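You operate a simulated robot arm through the tools that you are given. There is no shell and no other tool.

Carry out the task below with a simulated robot arm. There is one attempt and no reset: what you move stays moved.

## Task
Share out the wooden labels on the island top by the press. At the end: the beige wooden label that says "too small" from the island top by the press is on the top of the sideboard; the beige wooden label that says "summer" from the island top by the press is in the small shallow drawer; whatever was shut is shut again. Leave all else as you found it, and nothing knocked over (what rides in a drawer may roll over).

Only the result counts: the job must be done as asked and must still hold three seconds after the hand-in. Knocking over, shifting, dropping, spilling or breaking anything else fails it.

## Robot
A 7-joint arm with a two-finger parallel gripper, fixed in place. Base frame: the origin is on the floor under the middle of its stand, x ahead of it, y to its left, z up; the work surface is at about z = 0.88. Units: m, rad, N and s.
With the tool pointing down near the work surface it reaches from about 0.1 to 0.64 m from the base axis. Its first joint turns from -1.152 to 1.152 rad. Payload 1.57 kg.
Tool frame: the origin (TCP) lies between the finger pads and is the grasp point; the fingertips stand 0.03 m ahead of it; z points along the fingers, y is the line along which they close. The gripper opens to 0.08 m. The fingers are 0.017 m wide and 0.012 m thick; the gripper's body (0.04 by 0.082 m) begins 0.08 m behind the TCP.
Orientation is told as [roll, pitch, yaw] about the base's x, y, z axes, in that order, counted from this pose: with the fingers straight down and closing along the base's y, the tool's x points along the base's -x, its y along +y and its z along -z.

## Interface
- The arm moves only by the tool send_rows. Its argument "deltas" is one flat list of numbers, 6 for each row, row after row: the shift along the tool's x, y, z in m, then the turn, a rotation vector about the tool's x, y, z in rad. In form: [dx, dy, dz, ax, ay, az, dx, dy, dz, ax, ay, az, ...]. A call has 1 to 20 rows; each row shifts and turns the commanded pose from where the row before left it, along the tool's axes as they then stand. "claw" is the gripper command, from -1 (fully open) to 1 (shut), values between in proportion, set as the call begins (left out, the last holds). A row lasts 0.2 s, in which the tool goes at most 0.05 m and 0.15 rad; a call with a longer step from one row to the next is refused whole, and so is a gripper value outside its range. A pose out of reach is approached as far as the arm can. The call stops where the force on the tool passes 40 N (or 10 N more than at its start, if that is more) or the arm is blocked; 0.2 s more then pass. Each finger travels about 0.072 m/s and halts on what it meets, pressing with about 38 N; the grip force reading is that of the motor and also rises with nothing between the fingers. The clock runs only during rows and for 0.2 s after the last one: add rows that do not move to give the fingers time. It gives the time, the measured TCP pose, the force on the tool (base axes), the opening and the grip force at its end, in the units of the frame above (readings bear some noise), with the torque about the TCP (base axes, N m) and any sound that the robot's microphone picked up.
- Cameras (640 x 400 px; columns grow to the right, rows downward): "scene" is fixed at [0.0686, 0.4515, 1.4168]; the picture's right is [-0.58, -0.81, 0.00], its down [-0.52, 0.37, -0.77] and it looks along [0.62, -0.45, -0.64] (base axes); focal length 310 px, centre (320, 200). "wrist" rides on the gripper at [0.072, -0.007, -0.122] in the tool frame; the picture's right is [0.09, 1.00, 0.00], its down [-0.84, 0.08, -0.54] and it looks along [-0.54, 0.05, 0.84] (tool axes); focal length 238 px, centre (320, 200).
- capture(camera): a new picture of that camera. The clock stands still meanwhile.
- locate(camera, pixels): for up to 12 pixels [column, row] of the newest picture of that camera ("zoom" is the newest enlarged one), the place [x, y, z] in the base frame of the surface seen there, good to about 0.002 m. The clock stands still meanwhile.
- zoom(camera, box): a new picture of the part [left, top, right, bottom] of that camera's present view, enlarged. The clock stands still meanwhile.
- job_done(): hands the job in; it is judged then, once.

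Open the gripper and draw the arm clear of the work before you hand the job in, unless the task says otherwise.

The tools are called after "Emit:" as name(argument=value, ...) on one line, values as JSON. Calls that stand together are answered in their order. send_rows: Moves the arm, as the interface text tells. Its arguments: {"type":"object","properties":{"deltas":{"type":"array","items":{"type":"number"}},"claw":{"type":"number"}},"required":["deltas"]} The other tools are called the same way: capture (camera) takes a picture; locate (camera, pixels) gives the place of the surface under pixels of a picture; zoom (camera, box) takes an enlarged picture of a part of a camera's view; job_done () hands the job in.

At the start:

```text
clock: 0.0
ee_pos: [0.3946, 0.1377, 1.1953]
tcp_rot: [0.001, 0.0, 0.001]
wrist_force: [-0.2, 1.1, 0.0]
torque: [0.02, -0.01, 0.01]
grip_width: 0.0797
gripper_force: 0.0
```

scene: 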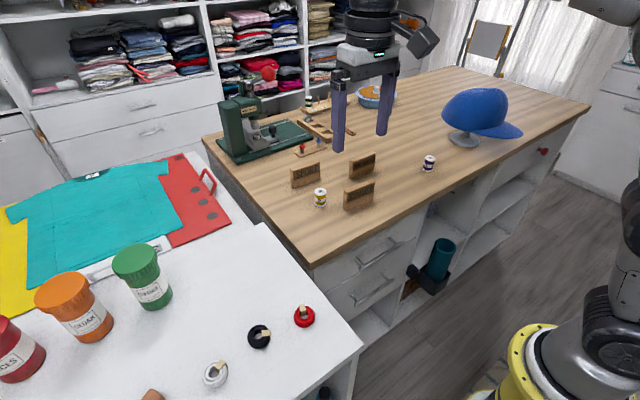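
wrist: 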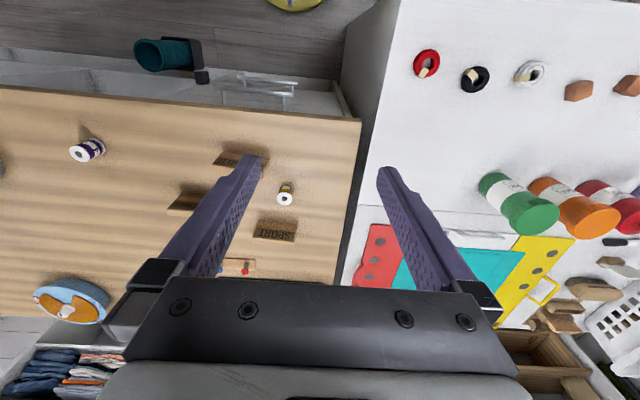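

I start by looking closer at the labels on the island and the drawers below it.

Emit:
zoom(camera="scene", box=[200, 80, 480, 255])

Emit:
zoom(camera="scene", box=[280, 200, 520, 350])

Emit:
capture(camera="wrist")

```text
2.29 times, centred on (340, 168) of scene
```

zoom: 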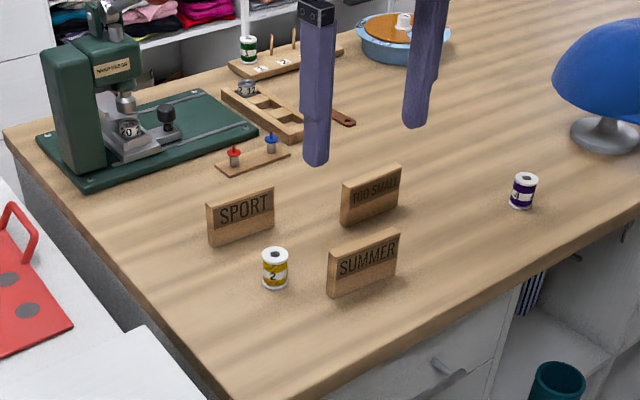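

```text
2.67 times, centred on (400, 275) of scene
```

zoom: 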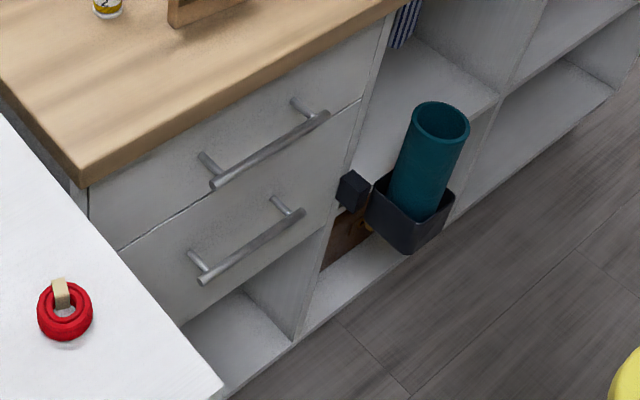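

```text
taken
```

wrist: 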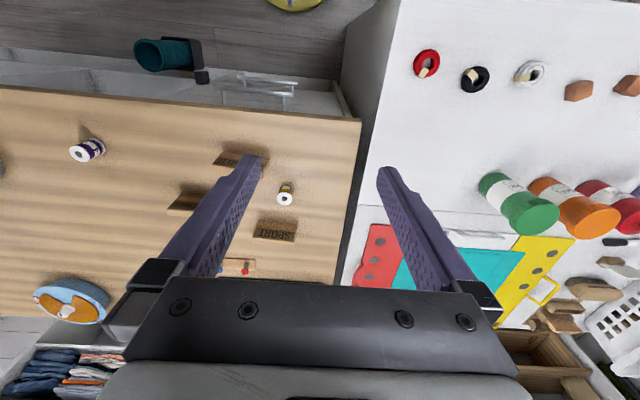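

The zoom shows "TOO SMALL" at about (370,195) and "SUMMER" at about (362,262) of the first zoom. I measure the places of labels, edges, drawers and the white top.

Emit:
locate(camera="scene", pixels=[[345, 193], [375, 182], [375, 199], [346, 210], [348, 162], [375, 153], [349, 180], [375, 169], [320, 197], [305, 175], [312, 262], [430, 198]])

Emit:
locate(camera="scene", pixels=[[360, 265], [400, 243], [375, 300], [355, 302], [392, 281], [330, 270], [260, 225], [360, 345], [180, 260], [300, 316], [440, 260], [320, 395]])

Emit:
zoom(camera="wrist", box=[200, 50, 360, 150])

Emit:
zoom(camera="wrist", box=[440, 180, 640, 400])

```text
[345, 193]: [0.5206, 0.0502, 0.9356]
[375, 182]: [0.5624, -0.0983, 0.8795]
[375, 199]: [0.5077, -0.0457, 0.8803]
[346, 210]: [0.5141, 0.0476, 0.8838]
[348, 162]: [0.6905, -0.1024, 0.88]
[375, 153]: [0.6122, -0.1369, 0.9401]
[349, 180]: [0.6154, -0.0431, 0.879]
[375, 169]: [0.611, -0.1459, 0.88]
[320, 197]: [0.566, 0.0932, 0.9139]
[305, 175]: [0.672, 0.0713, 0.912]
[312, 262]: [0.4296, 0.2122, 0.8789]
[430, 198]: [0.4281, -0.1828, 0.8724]
```

```text
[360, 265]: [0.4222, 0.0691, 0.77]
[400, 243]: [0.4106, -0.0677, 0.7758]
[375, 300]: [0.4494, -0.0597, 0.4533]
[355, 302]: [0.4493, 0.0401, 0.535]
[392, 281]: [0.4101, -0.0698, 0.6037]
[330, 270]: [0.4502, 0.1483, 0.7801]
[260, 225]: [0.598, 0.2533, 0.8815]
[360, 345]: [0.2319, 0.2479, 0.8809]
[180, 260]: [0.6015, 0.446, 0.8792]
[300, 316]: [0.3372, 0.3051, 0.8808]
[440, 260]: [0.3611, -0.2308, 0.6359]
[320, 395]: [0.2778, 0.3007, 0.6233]
```

```text
4.00 times, centred on (280, 100) of wrist
```

zoom: 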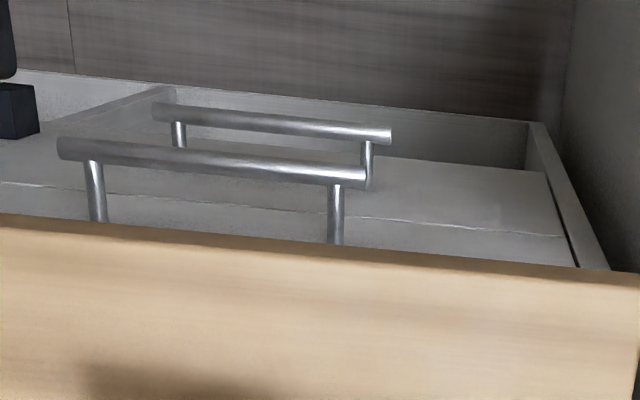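

```text
1.82 times, centred on (540, 290) of wrist
```

zoom: 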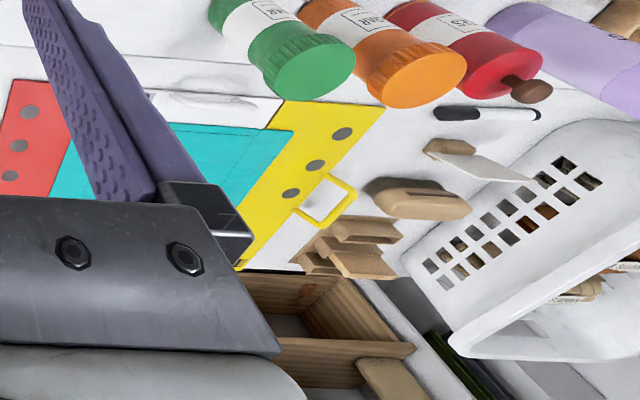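

I need to identify which drawer is the "small shallow" one and which furniture is the sideboard. I measure the drawer fronts' edges in the scene picture.

Emit:
locate(camera="scene", pixels=[[316, 276], [324, 292], [326, 296], [346, 319], [415, 237], [417, 232], [414, 243], [400, 285], [424, 210], [350, 262], [385, 240], [395, 243]])

Emit:
zoom(camera="scene", box=[280, 200, 440, 300])

Emit:
zoom(camera="scene", box=[480, 0, 640, 200])

Emit:
zoom(camera="scene", box=[0, 200, 400, 400])

```text
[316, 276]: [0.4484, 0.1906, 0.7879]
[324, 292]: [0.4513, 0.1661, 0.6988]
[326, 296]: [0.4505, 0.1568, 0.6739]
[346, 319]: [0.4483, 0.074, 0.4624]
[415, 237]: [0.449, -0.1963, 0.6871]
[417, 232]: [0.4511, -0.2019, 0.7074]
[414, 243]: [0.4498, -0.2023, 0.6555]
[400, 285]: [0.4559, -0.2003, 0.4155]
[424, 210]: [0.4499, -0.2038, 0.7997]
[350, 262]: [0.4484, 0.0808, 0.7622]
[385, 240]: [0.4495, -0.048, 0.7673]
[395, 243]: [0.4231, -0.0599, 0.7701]
```

```text
4.00 times, centred on (360, 250) of scene
```

zoom: 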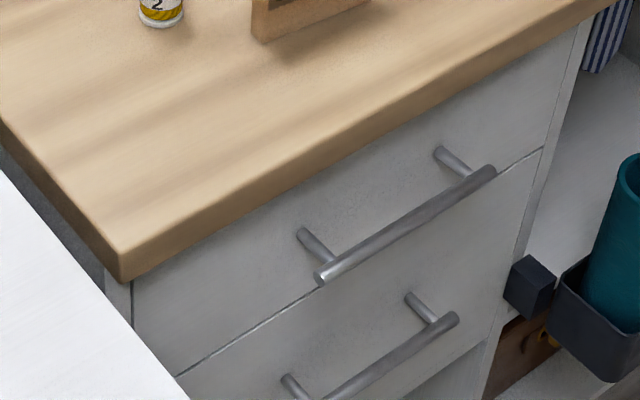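

```text
2.00 times, centred on (560, 100) of scene
```

zoom: 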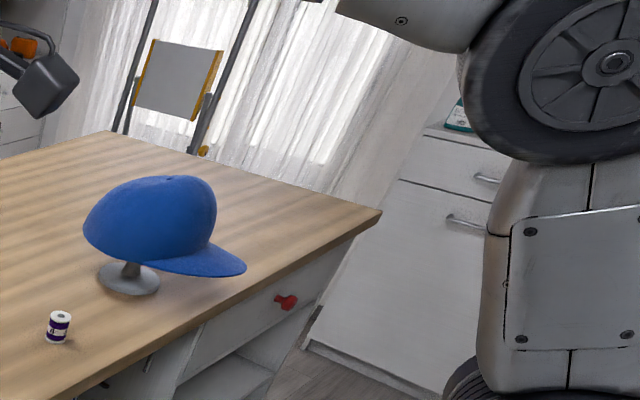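

```text
1.60 times, centred on (200, 300) of scene
```

zoom: 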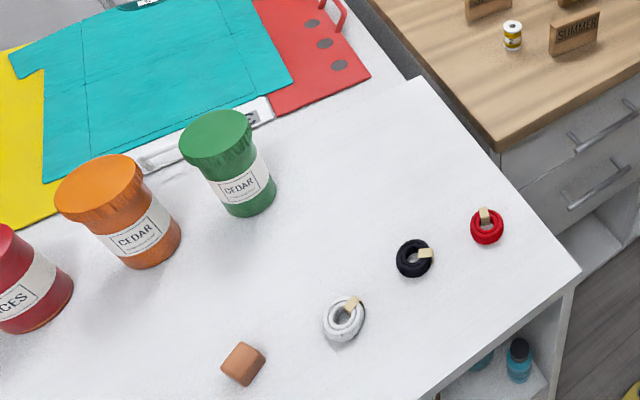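

A third drawer with a red knob sits at the island's far right front (scene about (542,150)), and there's a dresser by the curtain. I measure these.

Emit:
locate(camera="scene", pixels=[[542, 151], [530, 160], [578, 124], [576, 135], [555, 160], [560, 145], [530, 182], [520, 175], [590, 104], [600, 90], [612, 70], [600, 180]])

Emit:
zoom(camera="scene", box=[440, 80, 620, 220])

Emit:
zoom(camera="scene", box=[0, 0, 240, 180])

```text
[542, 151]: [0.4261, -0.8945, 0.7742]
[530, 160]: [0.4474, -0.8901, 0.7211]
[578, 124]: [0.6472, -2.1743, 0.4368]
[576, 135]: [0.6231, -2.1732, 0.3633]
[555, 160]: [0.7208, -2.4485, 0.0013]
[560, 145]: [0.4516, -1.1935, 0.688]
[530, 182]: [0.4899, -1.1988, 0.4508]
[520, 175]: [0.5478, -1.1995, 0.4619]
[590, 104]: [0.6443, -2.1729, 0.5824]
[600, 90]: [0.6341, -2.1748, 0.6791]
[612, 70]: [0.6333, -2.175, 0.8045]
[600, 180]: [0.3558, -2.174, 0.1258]
```

```text
2.86 times, centred on (530, 150) of scene
```

zoom: 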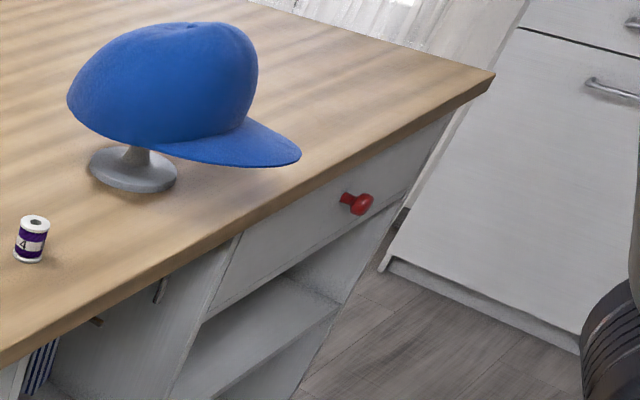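

```text
2.22 times, centred on (120, 90) of scene
```

zoom: 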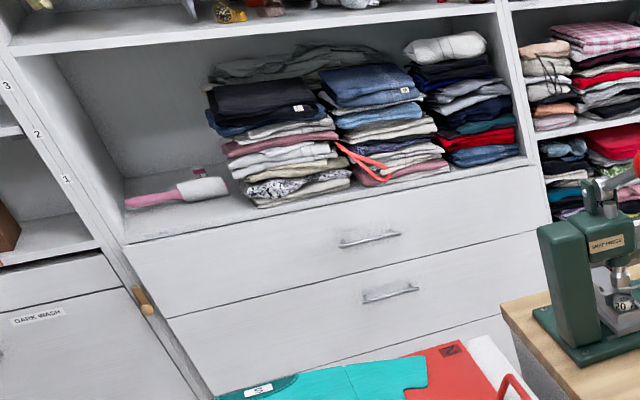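

The red-knob drawer (y≈-0.89) is out of reach, so the target drawer must be elsewhere. I move above the white furniture at left and yaw the wrist camera to look at what's there.

Emit:
send_rows(deltas=[0.016, 0.035, -0.012, 0, 0, 0, 0.016, 0.035, -0.012, 0, 0, 0, 0.016, 0.035, -0.012, 0, 0, 0, 0.016, 0.035, -0.012, 0, 0, 0, 0.016, 0.035, -0.012, 0, 0, 0, 0.016, 0.035, -0.012, 0, 0, 0, 0, 0, 0, 0, 0, -0.14, 0, 0, 0, 0, 0, -0.14, 0, 0, 0, 0, 0, -0.14, 0, 0, 0, 0, 0, -0.14, 0, 0, 0, 0, 0, -0.14, 0, 0, 0, 0, 0, -0.14])

Emit:
capture(camera="wrist")

Emit:
capture(camera="scene")

```text
clock: 2.6
ee_pos: [0.2956, 0.3447, 1.26]
tcp_rot: [-0.003, -0.001, 0.843]
wrist_force: [-0.6, -0.2, 0.3]
torque: [0.0, 0.0, -0.02]
grip_width: 0.08
gripper_force: 0.0
out of reach, approached as far as the arm can: row 6
```

```text
taken
```

wrist: 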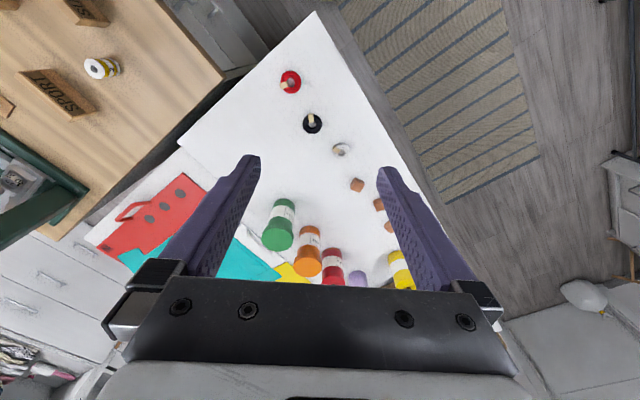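

```text
taken
```

scene: 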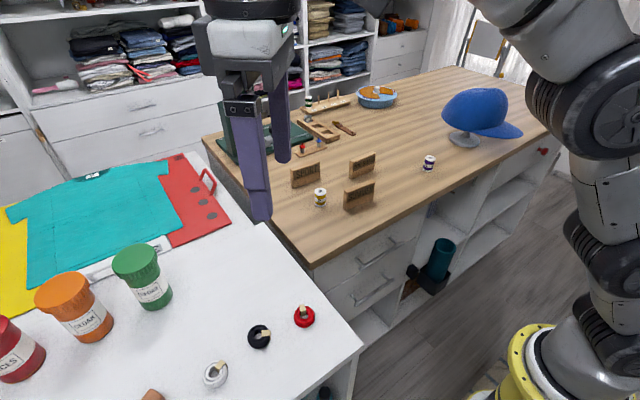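

The white furniture runs to the left; I need to see its front and the island fronts. I draw back towards the base, go lower and tilt the tool so the wrist camera looks forward.

Emit:
send_rows(deltas=[0.036, -0.0097, 0.0167, 0, 0, 0, 0.036, -0.0097, 0.0167, 0, 0, 0, 0.036, -0.0097, 0.0167, 0, 0, 0, 0.036, -0.0097, 0.0167, 0, 0, 0, 0.036, -0.0097, 0.0167, 0, 0, 0, 0.036, -0.0097, 0.0167, 0, 0, 0, 0, 0, 0, 0, -0.14, 0, 0, 0, 0, 0, -0.14, 0, 0, 0, 0, 0, -0.14, 0, 0, 0, 0, 0, -0.14, 0])

Emit:
capture(camera="wrist")

```text
clock: 4.8
ee_pos: [0.195, 0.1445, 1.1588]
tcp_rot: [0.002, -0.562, 0.839]
wrist_force: [0.5, 0.4, 0.9]
torque: [-0.01, 0.01, 0.06]
grip_width: 0.0798
gripper_force: 0.0
```

```text
taken
```

wrist: 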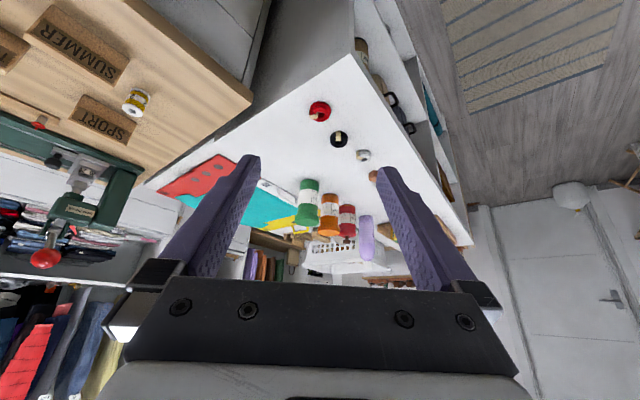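

The white furniture's front has open shelves with bottles (around (420,110)). I zoom there and further back for detail.

Emit:
zoom(camera="wrist", box=[330, 0, 490, 220])

Emit:
zoom(camera="wrist", box=[220, 170, 420, 300])

Emit:
locate(camera="wrist", pixels=[[320, 80], [352, 58], [400, 140], [465, 240], [365, 225], [330, 260], [260, 235], [320, 112], [340, 140], [363, 156], [200, 160], [300, 170]])

```text
1.82 times, centred on (410, 110) of wrist
```

zoom: 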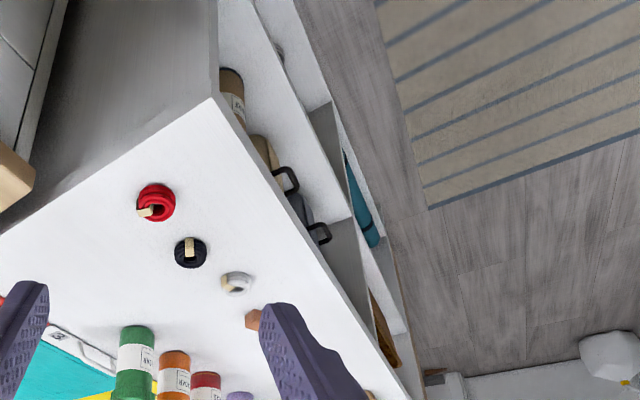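

```text
3.08 times, centred on (320, 235) of wrist
```

zoom: 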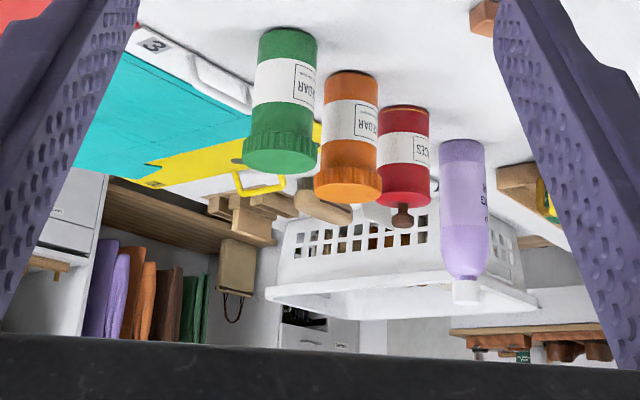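

```text
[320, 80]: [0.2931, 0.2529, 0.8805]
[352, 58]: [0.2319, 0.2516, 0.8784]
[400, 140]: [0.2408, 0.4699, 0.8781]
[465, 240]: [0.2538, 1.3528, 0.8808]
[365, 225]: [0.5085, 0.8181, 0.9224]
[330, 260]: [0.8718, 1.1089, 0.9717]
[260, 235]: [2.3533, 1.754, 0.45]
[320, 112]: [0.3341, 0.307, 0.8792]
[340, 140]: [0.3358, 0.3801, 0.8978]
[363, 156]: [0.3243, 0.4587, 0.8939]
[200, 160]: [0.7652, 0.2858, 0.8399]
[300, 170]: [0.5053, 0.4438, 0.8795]
```

The white furniture (top z≈0.88, y from 0.25 on) with open shelves is the sideboard, no drawers on it. Now I turn back to yaw 0 and go lower to see the island's two drawers front-on.

Emit:
send_rows(deltas=[0, 0, 0, 0.0747, 0, 0.1185, 0, 0, 0, 0.0747, 0, 0.1185, 0, 0, 0, 0.0747, 0, 0.1185, 0, 0, 0, 0.0747, 0, 0.1185, 0, 0, 0, 0.0747, 0, 0.1185, 0, 0, 0, 0.0747, 0, 0.1185, 0.0116, -0.019, 0.0353, 0, 0, 0, 0.0116, -0.019, 0.0353, 0, 0, 0, 0.0116, -0.019, 0.0353, 0, 0, 0, 0.0116, -0.019, 0.0353, 0, 0, 0, 0.0116, -0.019, 0.0353, 0, 0, 0])

Emit:
capture(camera="wrist")

Emit:
capture(camera="scene")

```text
clock: 7.2
ee_pos: [0.2403, 0.0512, 0.9764]
tcp_rot: [0.0, -0.561, 0.001]
wrist_force: [0.3, -0.2, -0.3]
torque: [0.01, 0.0, 0.02]
grip_width: 0.0799
gripper_force: 0.1
```

```text
taken
```

wrist: 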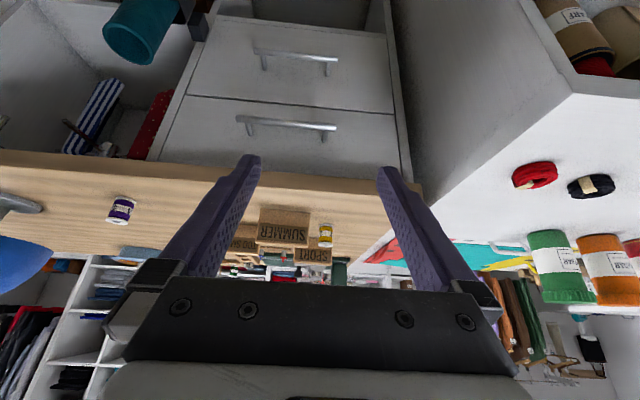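

```text
taken
```

scene: 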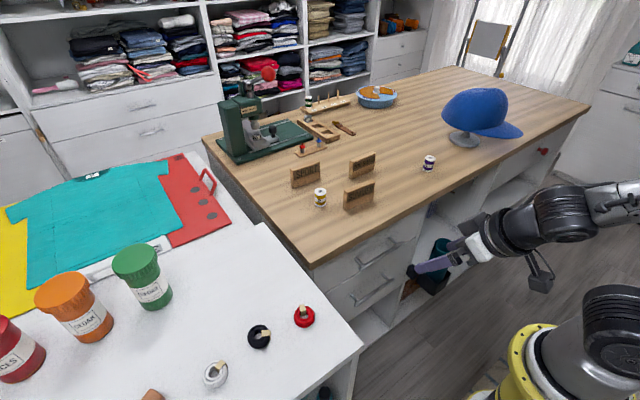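

The two drawers are now seen front-on (upside down): upper one around (290,140), lower one around (295,60). I measure their edges.

Emit:
zoom(camera="wrist", box=[140, 0, 430, 190])

Emit:
locate(camera="wrist", pixels=[[165, 160], [188, 98], [190, 90], [215, 20], [390, 110], [398, 118], [385, 40], [400, 172], [290, 165], [290, 100], [300, 25], [300, 15]])

Emit:
locate(camera="wrist", pixels=[[238, 119], [290, 124], [334, 127], [246, 133], [328, 138], [255, 50], [295, 55], [337, 59], [264, 68], [330, 74], [290, 106], [275, 24]])

```text
2.11 times, centred on (285, 95) of wrist
```

zoom: 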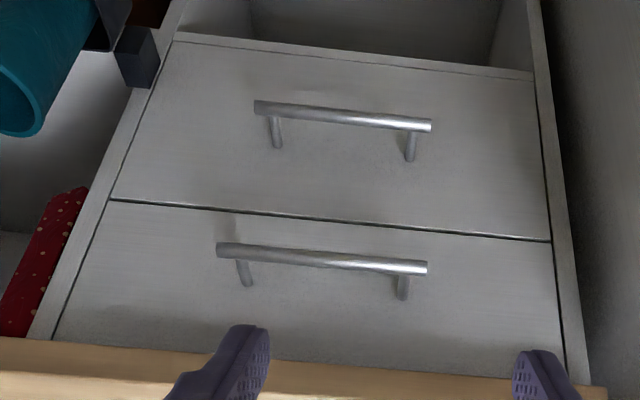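

```text
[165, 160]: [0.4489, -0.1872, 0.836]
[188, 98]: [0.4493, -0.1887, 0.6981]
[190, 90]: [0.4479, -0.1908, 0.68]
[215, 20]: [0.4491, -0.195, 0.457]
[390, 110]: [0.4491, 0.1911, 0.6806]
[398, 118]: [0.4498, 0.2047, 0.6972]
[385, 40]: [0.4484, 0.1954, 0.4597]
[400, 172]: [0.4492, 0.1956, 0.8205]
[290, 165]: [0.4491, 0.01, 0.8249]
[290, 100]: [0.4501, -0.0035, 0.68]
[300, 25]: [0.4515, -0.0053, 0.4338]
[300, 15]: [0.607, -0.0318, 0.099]
```

```text
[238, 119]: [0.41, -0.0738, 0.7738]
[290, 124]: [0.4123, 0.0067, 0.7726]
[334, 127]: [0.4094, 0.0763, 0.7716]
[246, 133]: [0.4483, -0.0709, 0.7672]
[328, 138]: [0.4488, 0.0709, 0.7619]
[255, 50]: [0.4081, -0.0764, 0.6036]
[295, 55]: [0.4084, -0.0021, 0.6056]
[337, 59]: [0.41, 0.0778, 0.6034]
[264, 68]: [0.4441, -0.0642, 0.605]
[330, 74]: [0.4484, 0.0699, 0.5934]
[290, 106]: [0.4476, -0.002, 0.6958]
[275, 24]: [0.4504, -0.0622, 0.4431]
```

Upper drawer front spans z≈0.695–0.845 (0.15 high) and the lower z≈0.45–0.69, so the upper drawer is the small shallow one; its bar handle is at x≈0.415, z≈0.772, y −0.077..0.077. Now I zoom tightly on the labels to measure them.

Emit:
zoom(camera="scene", box=[335, 145, 391, 180])

Emit:
locate(camera="zoom", pixels=[[180, 150], [300, 110], [420, 70], [180, 240], [300, 240], [440, 190], [160, 170], [300, 170], [150, 200], [470, 100], [250, 100], [400, 130]])

Emit:
zoom(camera="scene", box=[331, 175, 387, 210])

Emit:
locate(camera="zoom", pixels=[[180, 150], [300, 110], [420, 70], [180, 240], [300, 240], [440, 190], [160, 170], [300, 170], [150, 200], [470, 100], [250, 100], [400, 130]])

```text
11.43 times, centred on (363, 162) of scene
```

zoom: 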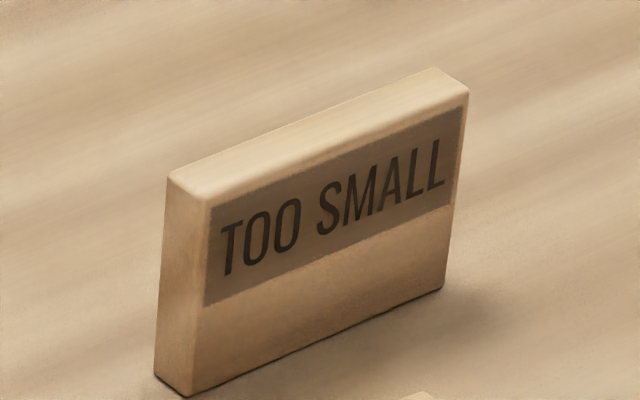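

```text
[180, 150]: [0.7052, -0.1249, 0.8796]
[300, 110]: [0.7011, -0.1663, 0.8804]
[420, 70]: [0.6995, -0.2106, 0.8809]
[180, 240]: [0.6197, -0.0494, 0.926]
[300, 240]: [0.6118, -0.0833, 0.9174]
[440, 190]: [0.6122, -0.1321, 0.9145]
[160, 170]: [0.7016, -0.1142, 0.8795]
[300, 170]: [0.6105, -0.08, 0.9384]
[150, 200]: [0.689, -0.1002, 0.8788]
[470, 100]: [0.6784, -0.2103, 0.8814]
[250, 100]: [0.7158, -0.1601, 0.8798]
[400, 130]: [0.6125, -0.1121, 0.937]
```

```text
11.43 times, centred on (359, 192) of scene
```

zoom: 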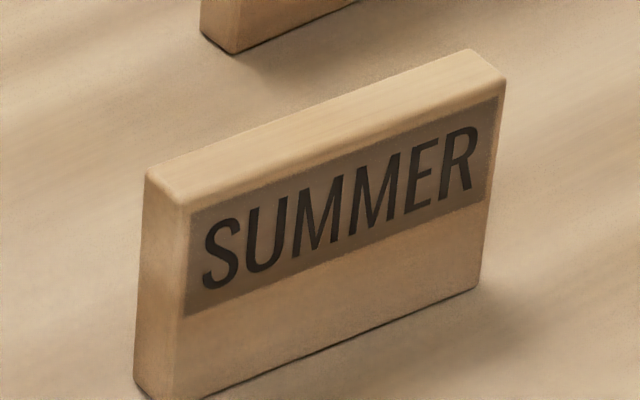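

```text
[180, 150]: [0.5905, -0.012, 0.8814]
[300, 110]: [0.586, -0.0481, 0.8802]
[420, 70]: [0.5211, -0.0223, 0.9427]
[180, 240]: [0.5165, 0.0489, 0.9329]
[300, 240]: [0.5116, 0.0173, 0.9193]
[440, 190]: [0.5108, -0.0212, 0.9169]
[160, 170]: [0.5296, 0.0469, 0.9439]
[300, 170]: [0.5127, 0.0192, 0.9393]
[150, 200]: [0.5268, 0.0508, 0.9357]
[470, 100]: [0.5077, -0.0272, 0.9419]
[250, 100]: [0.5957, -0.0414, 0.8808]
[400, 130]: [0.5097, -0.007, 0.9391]
```

I measure the top-face corners of SUMMER in this zoom, then re-zoom for TOO SMALL and do the same.

Emit:
locate(camera="zoom", pixels=[[155, 176], [188, 202], [496, 76], [468, 57], [330, 120], [310, 150], [185, 390], [478, 285], [140, 375], [330, 135]])

Emit:
zoom(camera="scene", box=[335, 145, 391, 180])

Emit:
locate(camera="zoom", pixels=[[177, 178], [206, 193], [460, 92], [432, 74], [310, 125], [325, 142], [318, 134], [192, 390], [440, 285], [160, 370]])

```text
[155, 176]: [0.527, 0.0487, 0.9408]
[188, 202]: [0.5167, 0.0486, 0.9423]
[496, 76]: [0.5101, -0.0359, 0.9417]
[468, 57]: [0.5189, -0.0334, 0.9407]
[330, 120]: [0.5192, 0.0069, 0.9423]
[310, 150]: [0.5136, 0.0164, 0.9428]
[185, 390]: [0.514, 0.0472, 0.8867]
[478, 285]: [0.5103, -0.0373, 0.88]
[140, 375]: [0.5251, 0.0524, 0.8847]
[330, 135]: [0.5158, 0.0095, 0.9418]
```

```text
11.43 times, centred on (363, 162) of scene
```

zoom: 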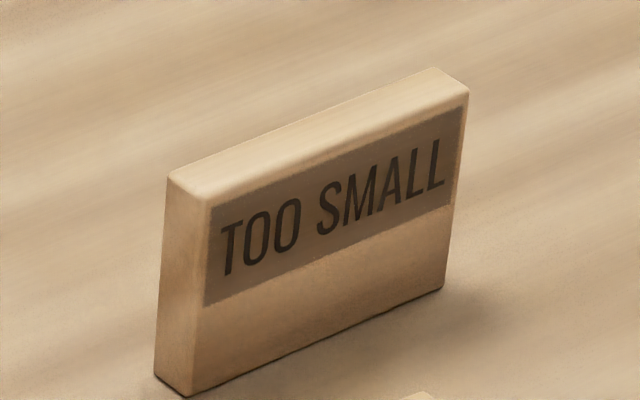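

```text
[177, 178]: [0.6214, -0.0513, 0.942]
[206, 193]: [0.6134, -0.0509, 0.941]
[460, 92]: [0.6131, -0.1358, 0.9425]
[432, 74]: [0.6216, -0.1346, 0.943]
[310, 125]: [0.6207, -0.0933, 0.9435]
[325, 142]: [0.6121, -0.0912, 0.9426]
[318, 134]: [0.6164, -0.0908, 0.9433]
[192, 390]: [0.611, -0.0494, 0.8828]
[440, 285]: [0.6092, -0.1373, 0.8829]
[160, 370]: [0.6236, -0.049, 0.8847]
```

Labels are measured: TOO SMALL centre ≈ (0.617, −0.093), thickness ≈0.013 along x, top z≈0.942; SUMMER centre ≈ (0.518, 0.007). I raise, straighten the tool and move over the island.

Emit:
send_rows(deltas=[-0.024, 0, -0.038, 0, 0, 0, -0.024, 0, -0.038, 0, 0, 0, -0.024, 0, -0.038, 0, 0, 0, -0.024, 0, -0.038, 0, 0, 0, 0, 0, 0, 0, 0.14025, 0, 0, 0, 0, 0, 0.14025, 0, 0, 0, 0, 0, 0.14025, 0, 0, 0, 0, 0, 0.14025, 0, -0.0433, -0.0167, 0, 0, 0, 0, -0.0433, -0.0167, 0, 0, 0, 0, -0.0433, -0.0167, 0, 0, 0, 0, -0.0433, -0.0167, 0, 0, 0, 0, -0.0433, -0.0167, 0, 0, 0, 0, -0.0433, -0.0167, 0, 0, 0, 0])

Emit:
send_rows(deltas=[0, 0, 0, 0, 0, -0.1428, 0, 0, 0, 0, 0, -0.1428, 0, 0, 0, 0, 0, -0.1428, 0, 0, 0, 0, 0, -0.1428, 0, 0, 0, 0, 0, -0.1428, 0, 0, 0, 0, 0, -0.1428, 0, 0, 0, 0, 0, -0.1428, 0, 0, 0, 0, 0, -0.1428, 0, 0, 0, 0, 0, -0.1428, 0, 0, 0, 0, 0, -0.1428, 0, 0, 0, 0, 0, -0.1428])

Emit:
capture(camera="wrist")

Emit:
capture(camera="scene")

```text
clock: 10.2
ee_pos: [0.5019, -0.0527, 1.1599]
tcp_rot: [-0.003, 0.0, 0.001]
wrist_force: [-0.1, 0.0, 0.3]
torque: [-0.03, 0.0, 0.01]
grip_width: 0.0799
gripper_force: 0.1
```

```text
clock: 12.6
ee_pos: [0.4994, -0.0498, 1.1587]
tcp_rot: [0.0, 0.001, 1.573]
wrist_force: [0.1, -0.1, -0.5]
torque: [0.0, 0.0, 0.0]
grip_width: 0.08
gripper_force: 0.1
```

```text
taken
```

wrist: 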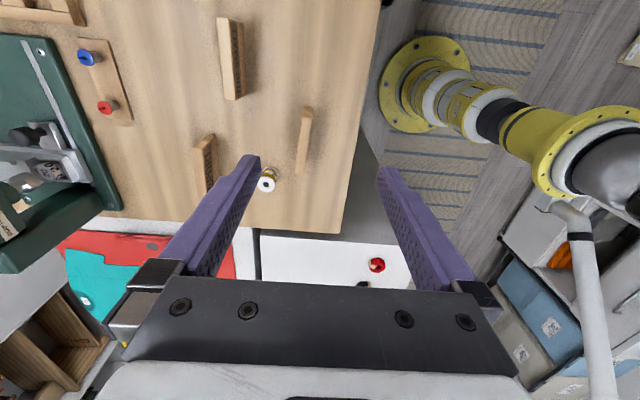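

```text
taken
```

scene: 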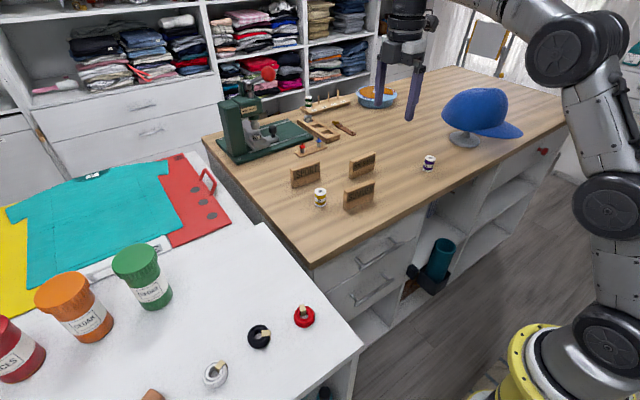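

Yaw is now 90°, with labels in the wrist view: TOO SMALL at about (232,60), SUMMER (303,140), SPORT (205,165). I verify positions from this view.

Emit:
zoom(camera="wrist", box=[190, 0, 350, 100])

Emit:
locate(camera="wrist", pixels=[[225, 20], [227, 60], [229, 97], [231, 20], [238, 95], [300, 172], [305, 110], [303, 140], [310, 112], [299, 130]])

Emit:
locate(camera="scene", pixels=[[230, 265], [215, 290], [250, 270], [240, 250], [255, 245], [200, 270], [180, 290], [250, 300]])

```text
4.00 times, centred on (270, 50) of wrist
```

zoom: 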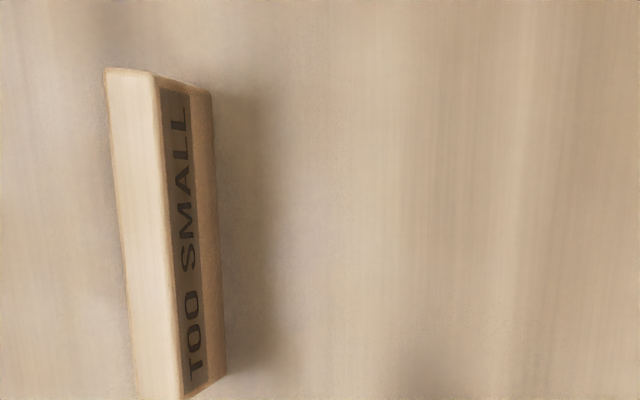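

```text
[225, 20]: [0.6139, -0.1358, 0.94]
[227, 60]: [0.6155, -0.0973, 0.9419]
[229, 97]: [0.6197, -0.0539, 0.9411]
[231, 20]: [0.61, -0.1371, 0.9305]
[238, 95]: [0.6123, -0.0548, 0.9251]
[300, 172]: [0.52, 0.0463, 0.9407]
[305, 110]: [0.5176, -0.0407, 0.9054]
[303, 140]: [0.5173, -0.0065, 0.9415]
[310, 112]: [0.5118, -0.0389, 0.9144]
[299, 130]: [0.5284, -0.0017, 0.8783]
```

```text
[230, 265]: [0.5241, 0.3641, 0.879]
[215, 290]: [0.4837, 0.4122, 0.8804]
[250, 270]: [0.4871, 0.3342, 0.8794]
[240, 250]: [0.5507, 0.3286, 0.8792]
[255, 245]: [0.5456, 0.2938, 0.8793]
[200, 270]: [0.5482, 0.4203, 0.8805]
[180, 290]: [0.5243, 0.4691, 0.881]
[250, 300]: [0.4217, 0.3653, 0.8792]
```

Centre of TOO SMALL confirmed at ≈(0.617, −0.094). I move above it and descend to z≈1.0, then check alignment.

Emit:
send_rows(deltas=[0.0147, -0.0392, 0, 0, 0, 0, 0.0147, -0.0392, 0, 0, 0, 0, 0.0147, -0.0392, 0, 0, 0, 0, 0, 0, 0.04, 0, 0, 0, 0, 0, 0.04, 0, 0, 0, 0, 0, 0.04, 0, 0, 0, 0, 0, 0.035, 0, 0, 0], claw=-1)

Emit:
capture(camera="wrist")

Emit:
capture(camera="scene")

```text
clock: 14.2
ee_pos: [0.5694, -0.088, 0.9715]
tcp_rot: [-0.006, 0.002, 1.57]
wrist_force: [-1.0, -0.1, 7.1]
torque: [0.0, -0.25, -0.03]
grip_width: 0.0787
gripper_force: 0.0
out of reach, approached as far as the arm can: row 2, 3
```

```text
taken
```

wrist: 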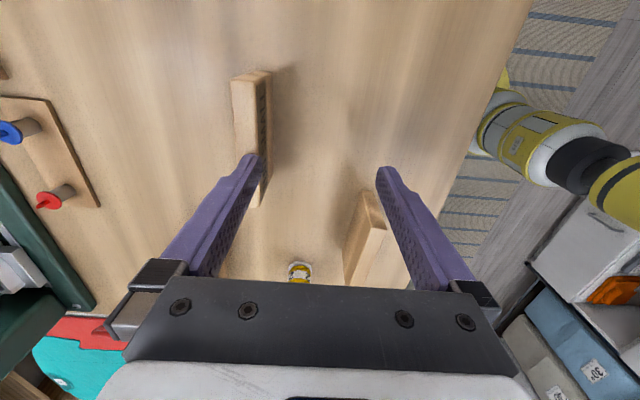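

```text
taken
```

scene: 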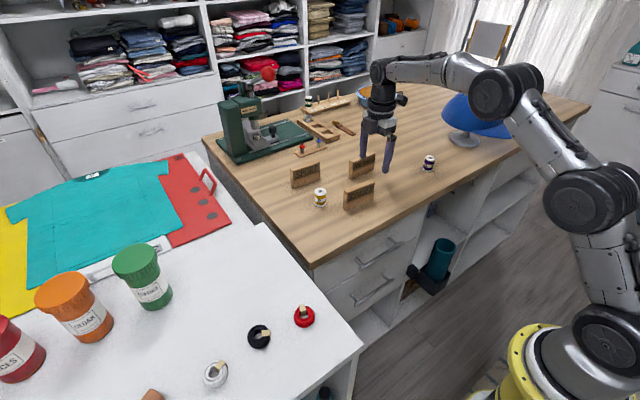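

The reach limit at height held x back at 0.569, so the far fingertip now rests on the label's top edge (7 N). I raise straight up at once.

Emit:
send_rows(deltas=[0, 0, -0.01, 0, 0, 0, 0, 0, -0.025, 0, 0, 0])

Emit:
capture(camera="wrist")

Emit:
zoom(camera="scene", box=[320, 120, 440, 220])

```text
clock: 14.8
ee_pos: [0.5704, -0.0875, 1.0048]
tcp_rot: [0.003, 0.002, 1.569]
wrist_force: [-0.4, 0.4, 0.2]
torque: [-0.03, -0.01, 0.06]
grip_width: 0.08
gripper_force: 0.1
```

```text
taken
```

wrist: 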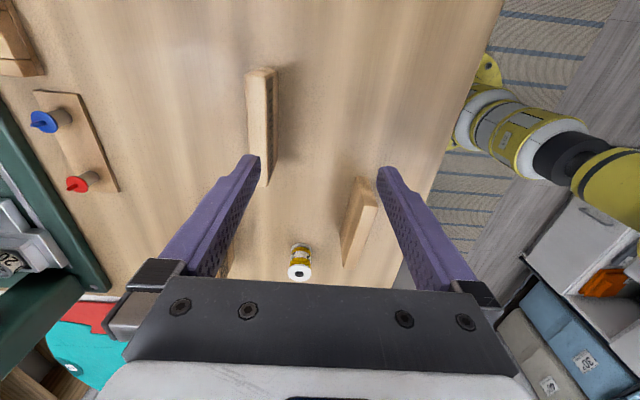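

```text
4.00 times, centred on (380, 170) of scene
```

zoom: 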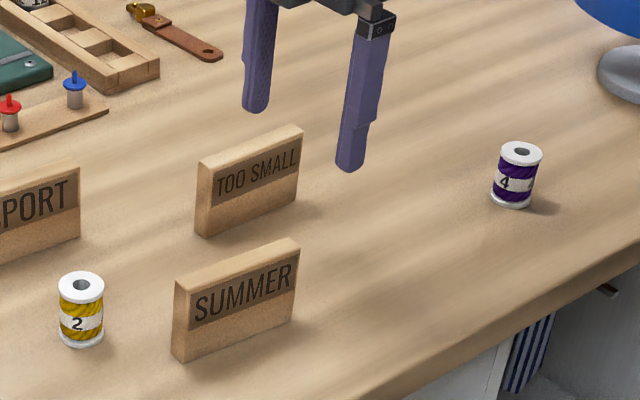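

The label still stands. I re-measure it and try moving outward at this lower height, where the reach should be longer.

Emit:
locate(camera="wrist", pixels=[[252, 75], [262, 72], [256, 110], [258, 140], [267, 85], [262, 165]])

Emit:
send_rows(deltas=[0.003, -0.016, 0, 0, 0, 0, 0.003, -0.016, 0, 0, 0, 0, 0, -0.014, 0, 0, 0, 0])

Emit:
capture(camera="wrist")

```text
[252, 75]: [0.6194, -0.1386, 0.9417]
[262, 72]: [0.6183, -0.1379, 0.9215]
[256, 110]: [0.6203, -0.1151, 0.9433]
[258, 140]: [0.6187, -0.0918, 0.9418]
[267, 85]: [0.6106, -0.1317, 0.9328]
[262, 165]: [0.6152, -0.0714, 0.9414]
```

```text
clock: 15.6
ee_pos: [0.6173, -0.0933, 1.0041]
tcp_rot: [0.0, 0.002, 1.569]
wrist_force: [-0.3, 1.0, 0.5]
torque: [0.0, -0.02, 0.0]
grip_width: 0.0802
gripper_force: 0.0
```

```text
taken
```

wrist: 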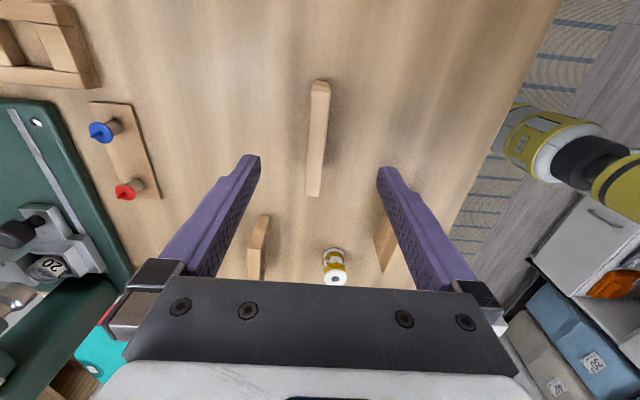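

Now the TCP is at x=0.617, and the label lies between the fingers in the picture (from (320,85) to (314,195)). I check its exact axis before descending.

Emit:
zoom(camera="wrist", box=[270, 70, 366, 210])

Emit:
locate(camera="wrist", pixels=[[314, 87], [328, 88], [308, 190], [319, 192], [311, 140], [324, 140]])

```text
2.86 times, centred on (318, 140) of wrist
```

zoom: 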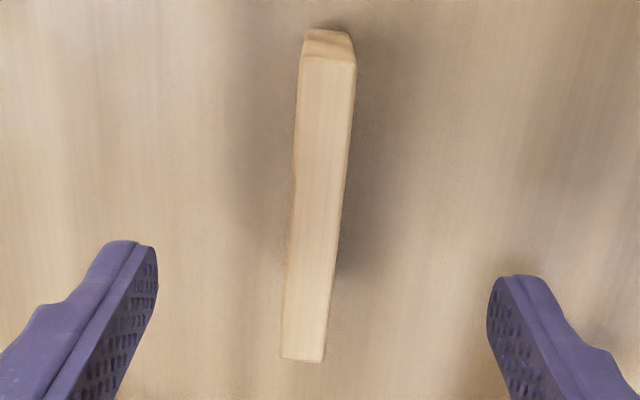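

```text
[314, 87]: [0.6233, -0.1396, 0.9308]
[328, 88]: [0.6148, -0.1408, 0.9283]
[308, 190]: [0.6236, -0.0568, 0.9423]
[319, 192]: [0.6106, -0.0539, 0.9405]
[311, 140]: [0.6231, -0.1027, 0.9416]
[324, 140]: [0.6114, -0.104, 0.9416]
```

Label centre x≈0.617, aligned with the fingers. I descend to z≈0.922.

Emit:
send_rows(deltas=[0, 0, 0.03, 0, 0, 0, 0, 0, 0.03, 0, 0, 0, 0, 0, 0.022, 0, 0, 0])

```text
clock: 16.4
ee_pos: [0.6156, -0.0957, 0.9256]
tcp_rot: [0.001, 0.003, 1.568]
wrist_force: [0.1, -0.1, 0.5]
torque: [0.01, 0.02, 0.0]
grip_width: 0.08
gripper_force: 0.0
```

No contact so far; I close the gripper on the label.

Emit:
send_rows(deltas=[0, 0, 0, 0, 0, 0, 0, 0, 0, 0, 0, 0, 0, 0, 0, 0, 0, 0, 0, 0, 0, 0, 0, 0, 0, 0, 0, 0, 0, 0], claw=1)

Emit:
zoom(camera="scene", box=[320, 100, 440, 220])

```text
clock: 17.6
ee_pos: [0.6158, -0.0955, 0.9253]
tcp_rot: [0.0, 0.003, 1.568]
wrist_force: [-0.1, 0.1, 0.2]
torque: [0.02, 0.01, -0.01]
grip_width: 0.014
gripper_force: 31.2
```

```text
3.33 times, centred on (380, 160) of scene
```

zoom: 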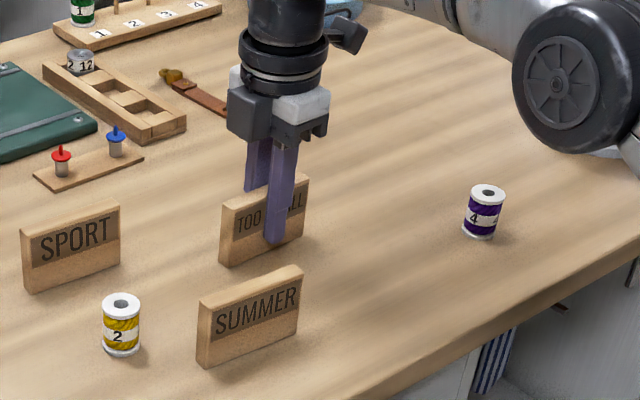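

Gripped at 0.014 m width. I lift about 0.1 m, then draw back and swing toward the sideboard.

Emit:
send_rows(deltas=[0, 0, -0.02, 0, 0, 0, 0, 0, -0.035, 0, 0, 0, 0, 0, -0.035, 0, 0, 0, 0, 0, -0.02, 0, 0, 0, -0.0327, 0.0227, 0, 0, 0, 0, -0.0327, 0.0227, 0, 0, 0, 0, -0.0327, 0.0227, 0, 0, 0, 0, -0.0327, 0.0227, 0, 0, 0, 0, -0.0327, 0.0227, 0, 0, 0, 0, -0.0327, 0.0227, 0, 0, 0, 0])

Emit:
capture(camera="wrist")

Emit:
capture(camera="scene")

```text
clock: 19.8
ee_pos: [0.4763, 0.104, 1.0326]
tcp_rot: [0.0, 0.001, 1.569]
wrist_force: [-0.2, 0.4, -0.5]
torque: [-0.02, 0.01, 0.02]
grip_width: 0.0141
gripper_force: 30.3
out of reach, approached as far as the arm can: row 4
```

```text
taken
```

wrist: 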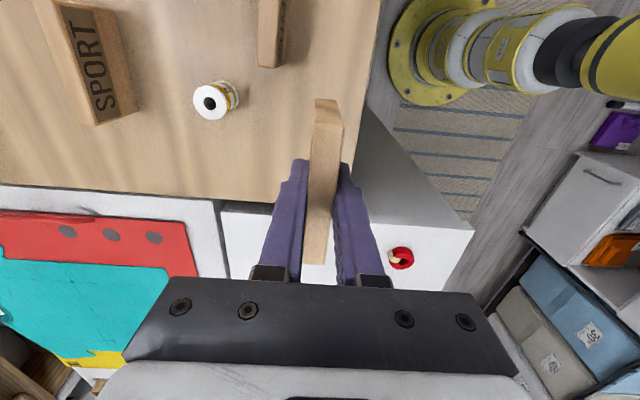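

```text
taken
```

scene: 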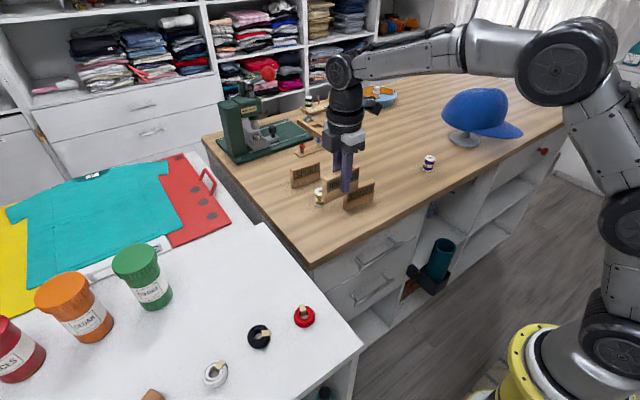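

Holding the label upright. I continue to the left over the sideboard to about (0.45, 0.34) at the same height.

Emit:
send_rows(deltas=[-0.0393, 0.0044, 0, 0, 0, 0, -0.0393, 0.0044, 0, 0, 0, 0, -0.0393, 0.0044, 0, 0, 0, 0, -0.0393, 0.0044, 0, 0, 0, 0, -0.0393, 0.0044, 0, 0, 0, 0, -0.0393, 0.0044, 0, 0, 0, 0])

Emit:
capture(camera="wrist")

Emit:
capture(camera="scene")

```text
clock: 21.2
ee_pos: [0.4478, 0.34, 1.0303]
tcp_rot: [0.0, 0.002, 1.569]
wrist_force: [-0.9, 0.2, -0.5]
torque: [-0.02, -0.01, -0.01]
grip_width: 0.0143
gripper_force: 30.5
```

```text
taken
```

wrist: 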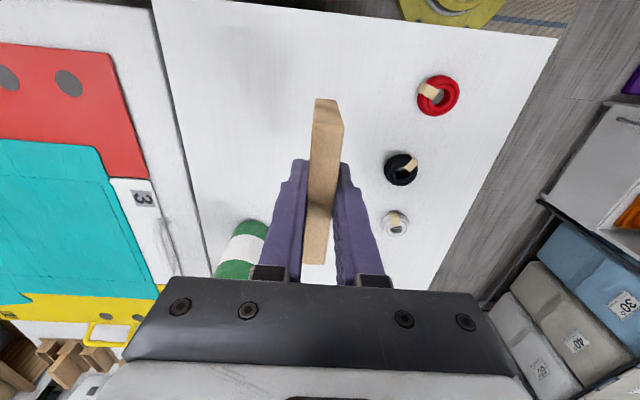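

```text
taken
```

scene: 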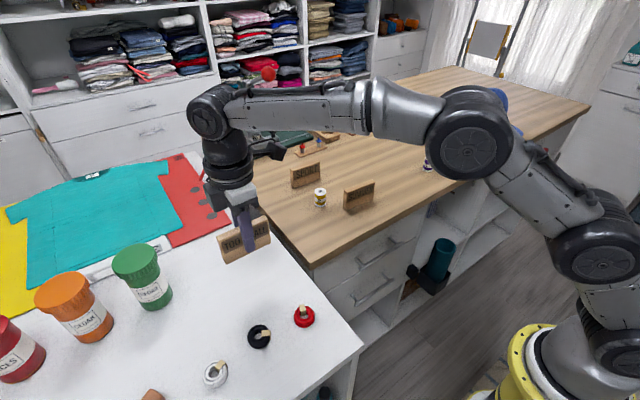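

I see an edge line at (152,0)–(215,280): the white furniture ends there and another surface holds the folded shirt. I measure both to be sure what is what.

Emit:
locate(camera="wrist", pixels=[[160, 20], [148, 20], [190, 150], [178, 150], [120, 40], [145, 30], [70, 20], [170, 250], [240, 245], [250, 100], [440, 95], [550, 60]])

Emit:
zoom(camera="wrist", box=[0, 0, 240, 300])

Emit:
zoom(camera="scene", box=[120, 140, 300, 270])

```text
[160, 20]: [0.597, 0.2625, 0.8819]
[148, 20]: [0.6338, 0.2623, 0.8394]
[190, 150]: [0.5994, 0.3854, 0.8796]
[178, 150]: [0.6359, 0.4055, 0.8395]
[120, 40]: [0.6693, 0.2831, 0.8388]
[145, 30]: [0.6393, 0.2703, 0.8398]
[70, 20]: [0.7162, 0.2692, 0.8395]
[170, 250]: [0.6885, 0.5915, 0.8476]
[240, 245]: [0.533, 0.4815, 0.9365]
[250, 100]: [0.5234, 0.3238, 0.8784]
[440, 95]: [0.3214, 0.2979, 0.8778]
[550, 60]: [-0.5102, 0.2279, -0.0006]
```

```text
1.33 times, centred on (120, 150) of wrist
```

zoom: 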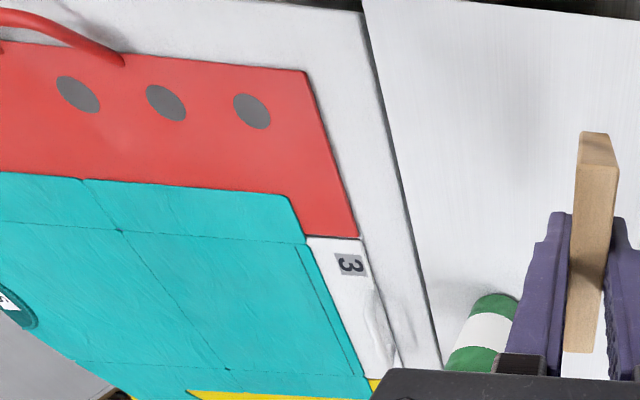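

```text
3.08 times, centred on (210, 205) of scene
```

zoom: 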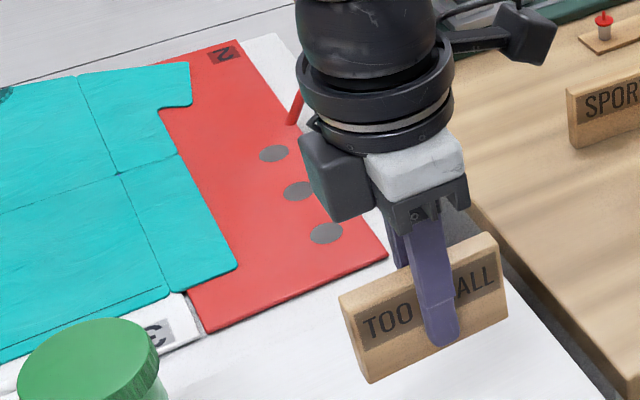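

The cabinet top (z≈0.88, x 0.23–0.60) with jars is the sideboard; the shirt lies on a separate lower table (z≈0.84). I lower the label to just above the sideboard top at (0.448, 0.340).

Emit:
send_rows(deltas=[0, 0, 0.03, 0, 0, 0, 0, 0, 0.03, 0, 0, 0, 0, 0, 0.025, 0, 0, 0, 0, 0, 0.013, 0, 0, 0, 0, 0, 0.004, 0, 0, 0])

Emit:
zoom(camera="scene", box=[200, 180, 300, 280])

```text
clock: 22.4
ee_pos: [0.4466, 0.339, 0.9283]
tcp_rot: [-0.001, 0.0, 1.569]
wrist_force: [-0.6, -0.7, 0.5]
torque: [0.04, 0.03, -0.01]
grip_width: 0.014
gripper_force: 30.9
```

```text
4.00 times, centred on (250, 230) of scene
```

zoom: 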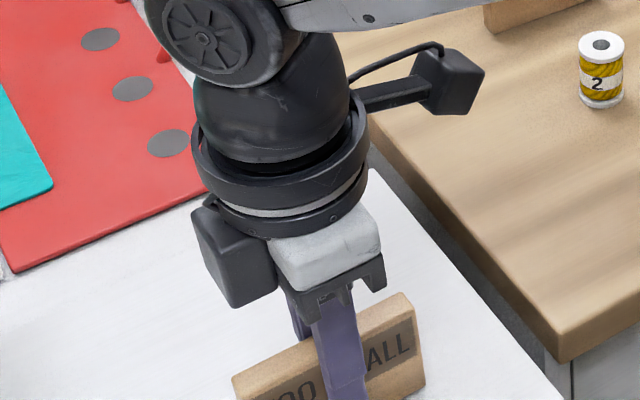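

Nearly down (z=0.928, expected contact ≈0.926) with no contact force yet. I lower in 1 mm steps to feel the top.

Emit:
send_rows(deltas=[0, 0, 0.001, 0, 0, 0, 0, 0, 0.001, 0, 0, 0])

```text
clock: 23.0
ee_pos: [0.4462, 0.3387, 0.9267]
tcp_rot: [0.001, 0.002, 1.568]
wrist_force: [-0.1, -1.1, -0.3]
torque: [-0.03, 0.02, -0.04]
grip_width: 0.014
gripper_force: 30.9
```

Still no contact force; another two millimetres in small steps.

Emit:
send_rows(deltas=[0, 0, 0.001, 0, 0, 0, 0, 0, 0.0005, 0, 0, 0])

Emit:
zoom(camera="scene", box=[220, 220, 300, 270])

```text
clock: 23.6
ee_pos: [0.4477, 0.3399, 0.9266]
tcp_rot: [0.0, 0.003, 1.569]
wrist_force: [0.2, -0.7, -0.7]
torque: [0.02, 0.01, 0.01]
grip_width: 0.014
gripper_force: 30.7
```

```text
8.00 times, centred on (260, 245) of scene
```

zoom: 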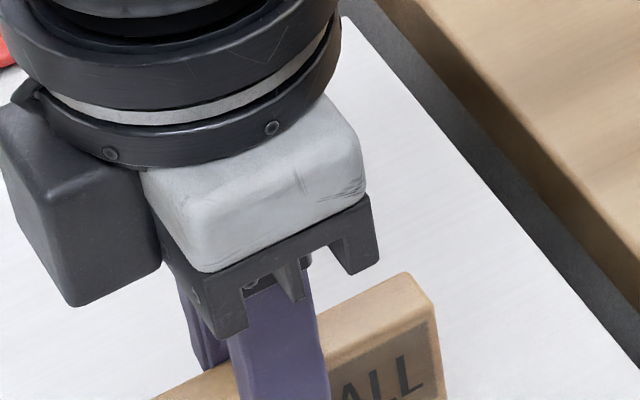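

No contact yet; I continue with 1 mm steps.

Emit:
send_rows(deltas=[0, 0, 0.001, 0, 0, 0, 0, 0, 0.001, 0, 0, 0])

Emit:
zoom(camera="scene", box=[210, 230, 310, 300])

```text
clock: 24.2
ee_pos: [0.4467, 0.3388, 0.9251]
tcp_rot: [-0.002, 0.001, 1.57]
wrist_force: [-1.0, -1.3, 6.5]
torque: [-0.3, 0.04, -0.06]
grip_width: 0.0142
gripper_force: 30.6
```

```text
5.71 times, centred on (260, 265) of scene
```

zoom: 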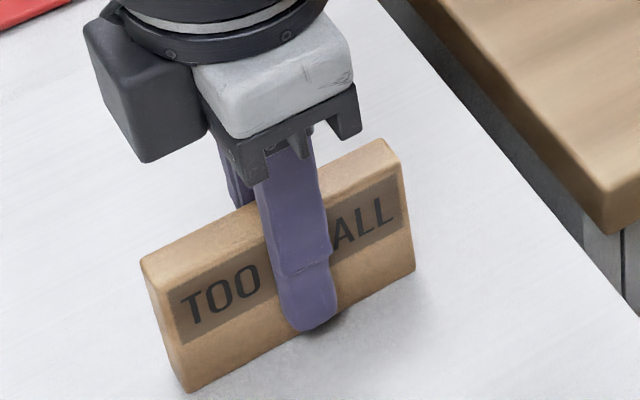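

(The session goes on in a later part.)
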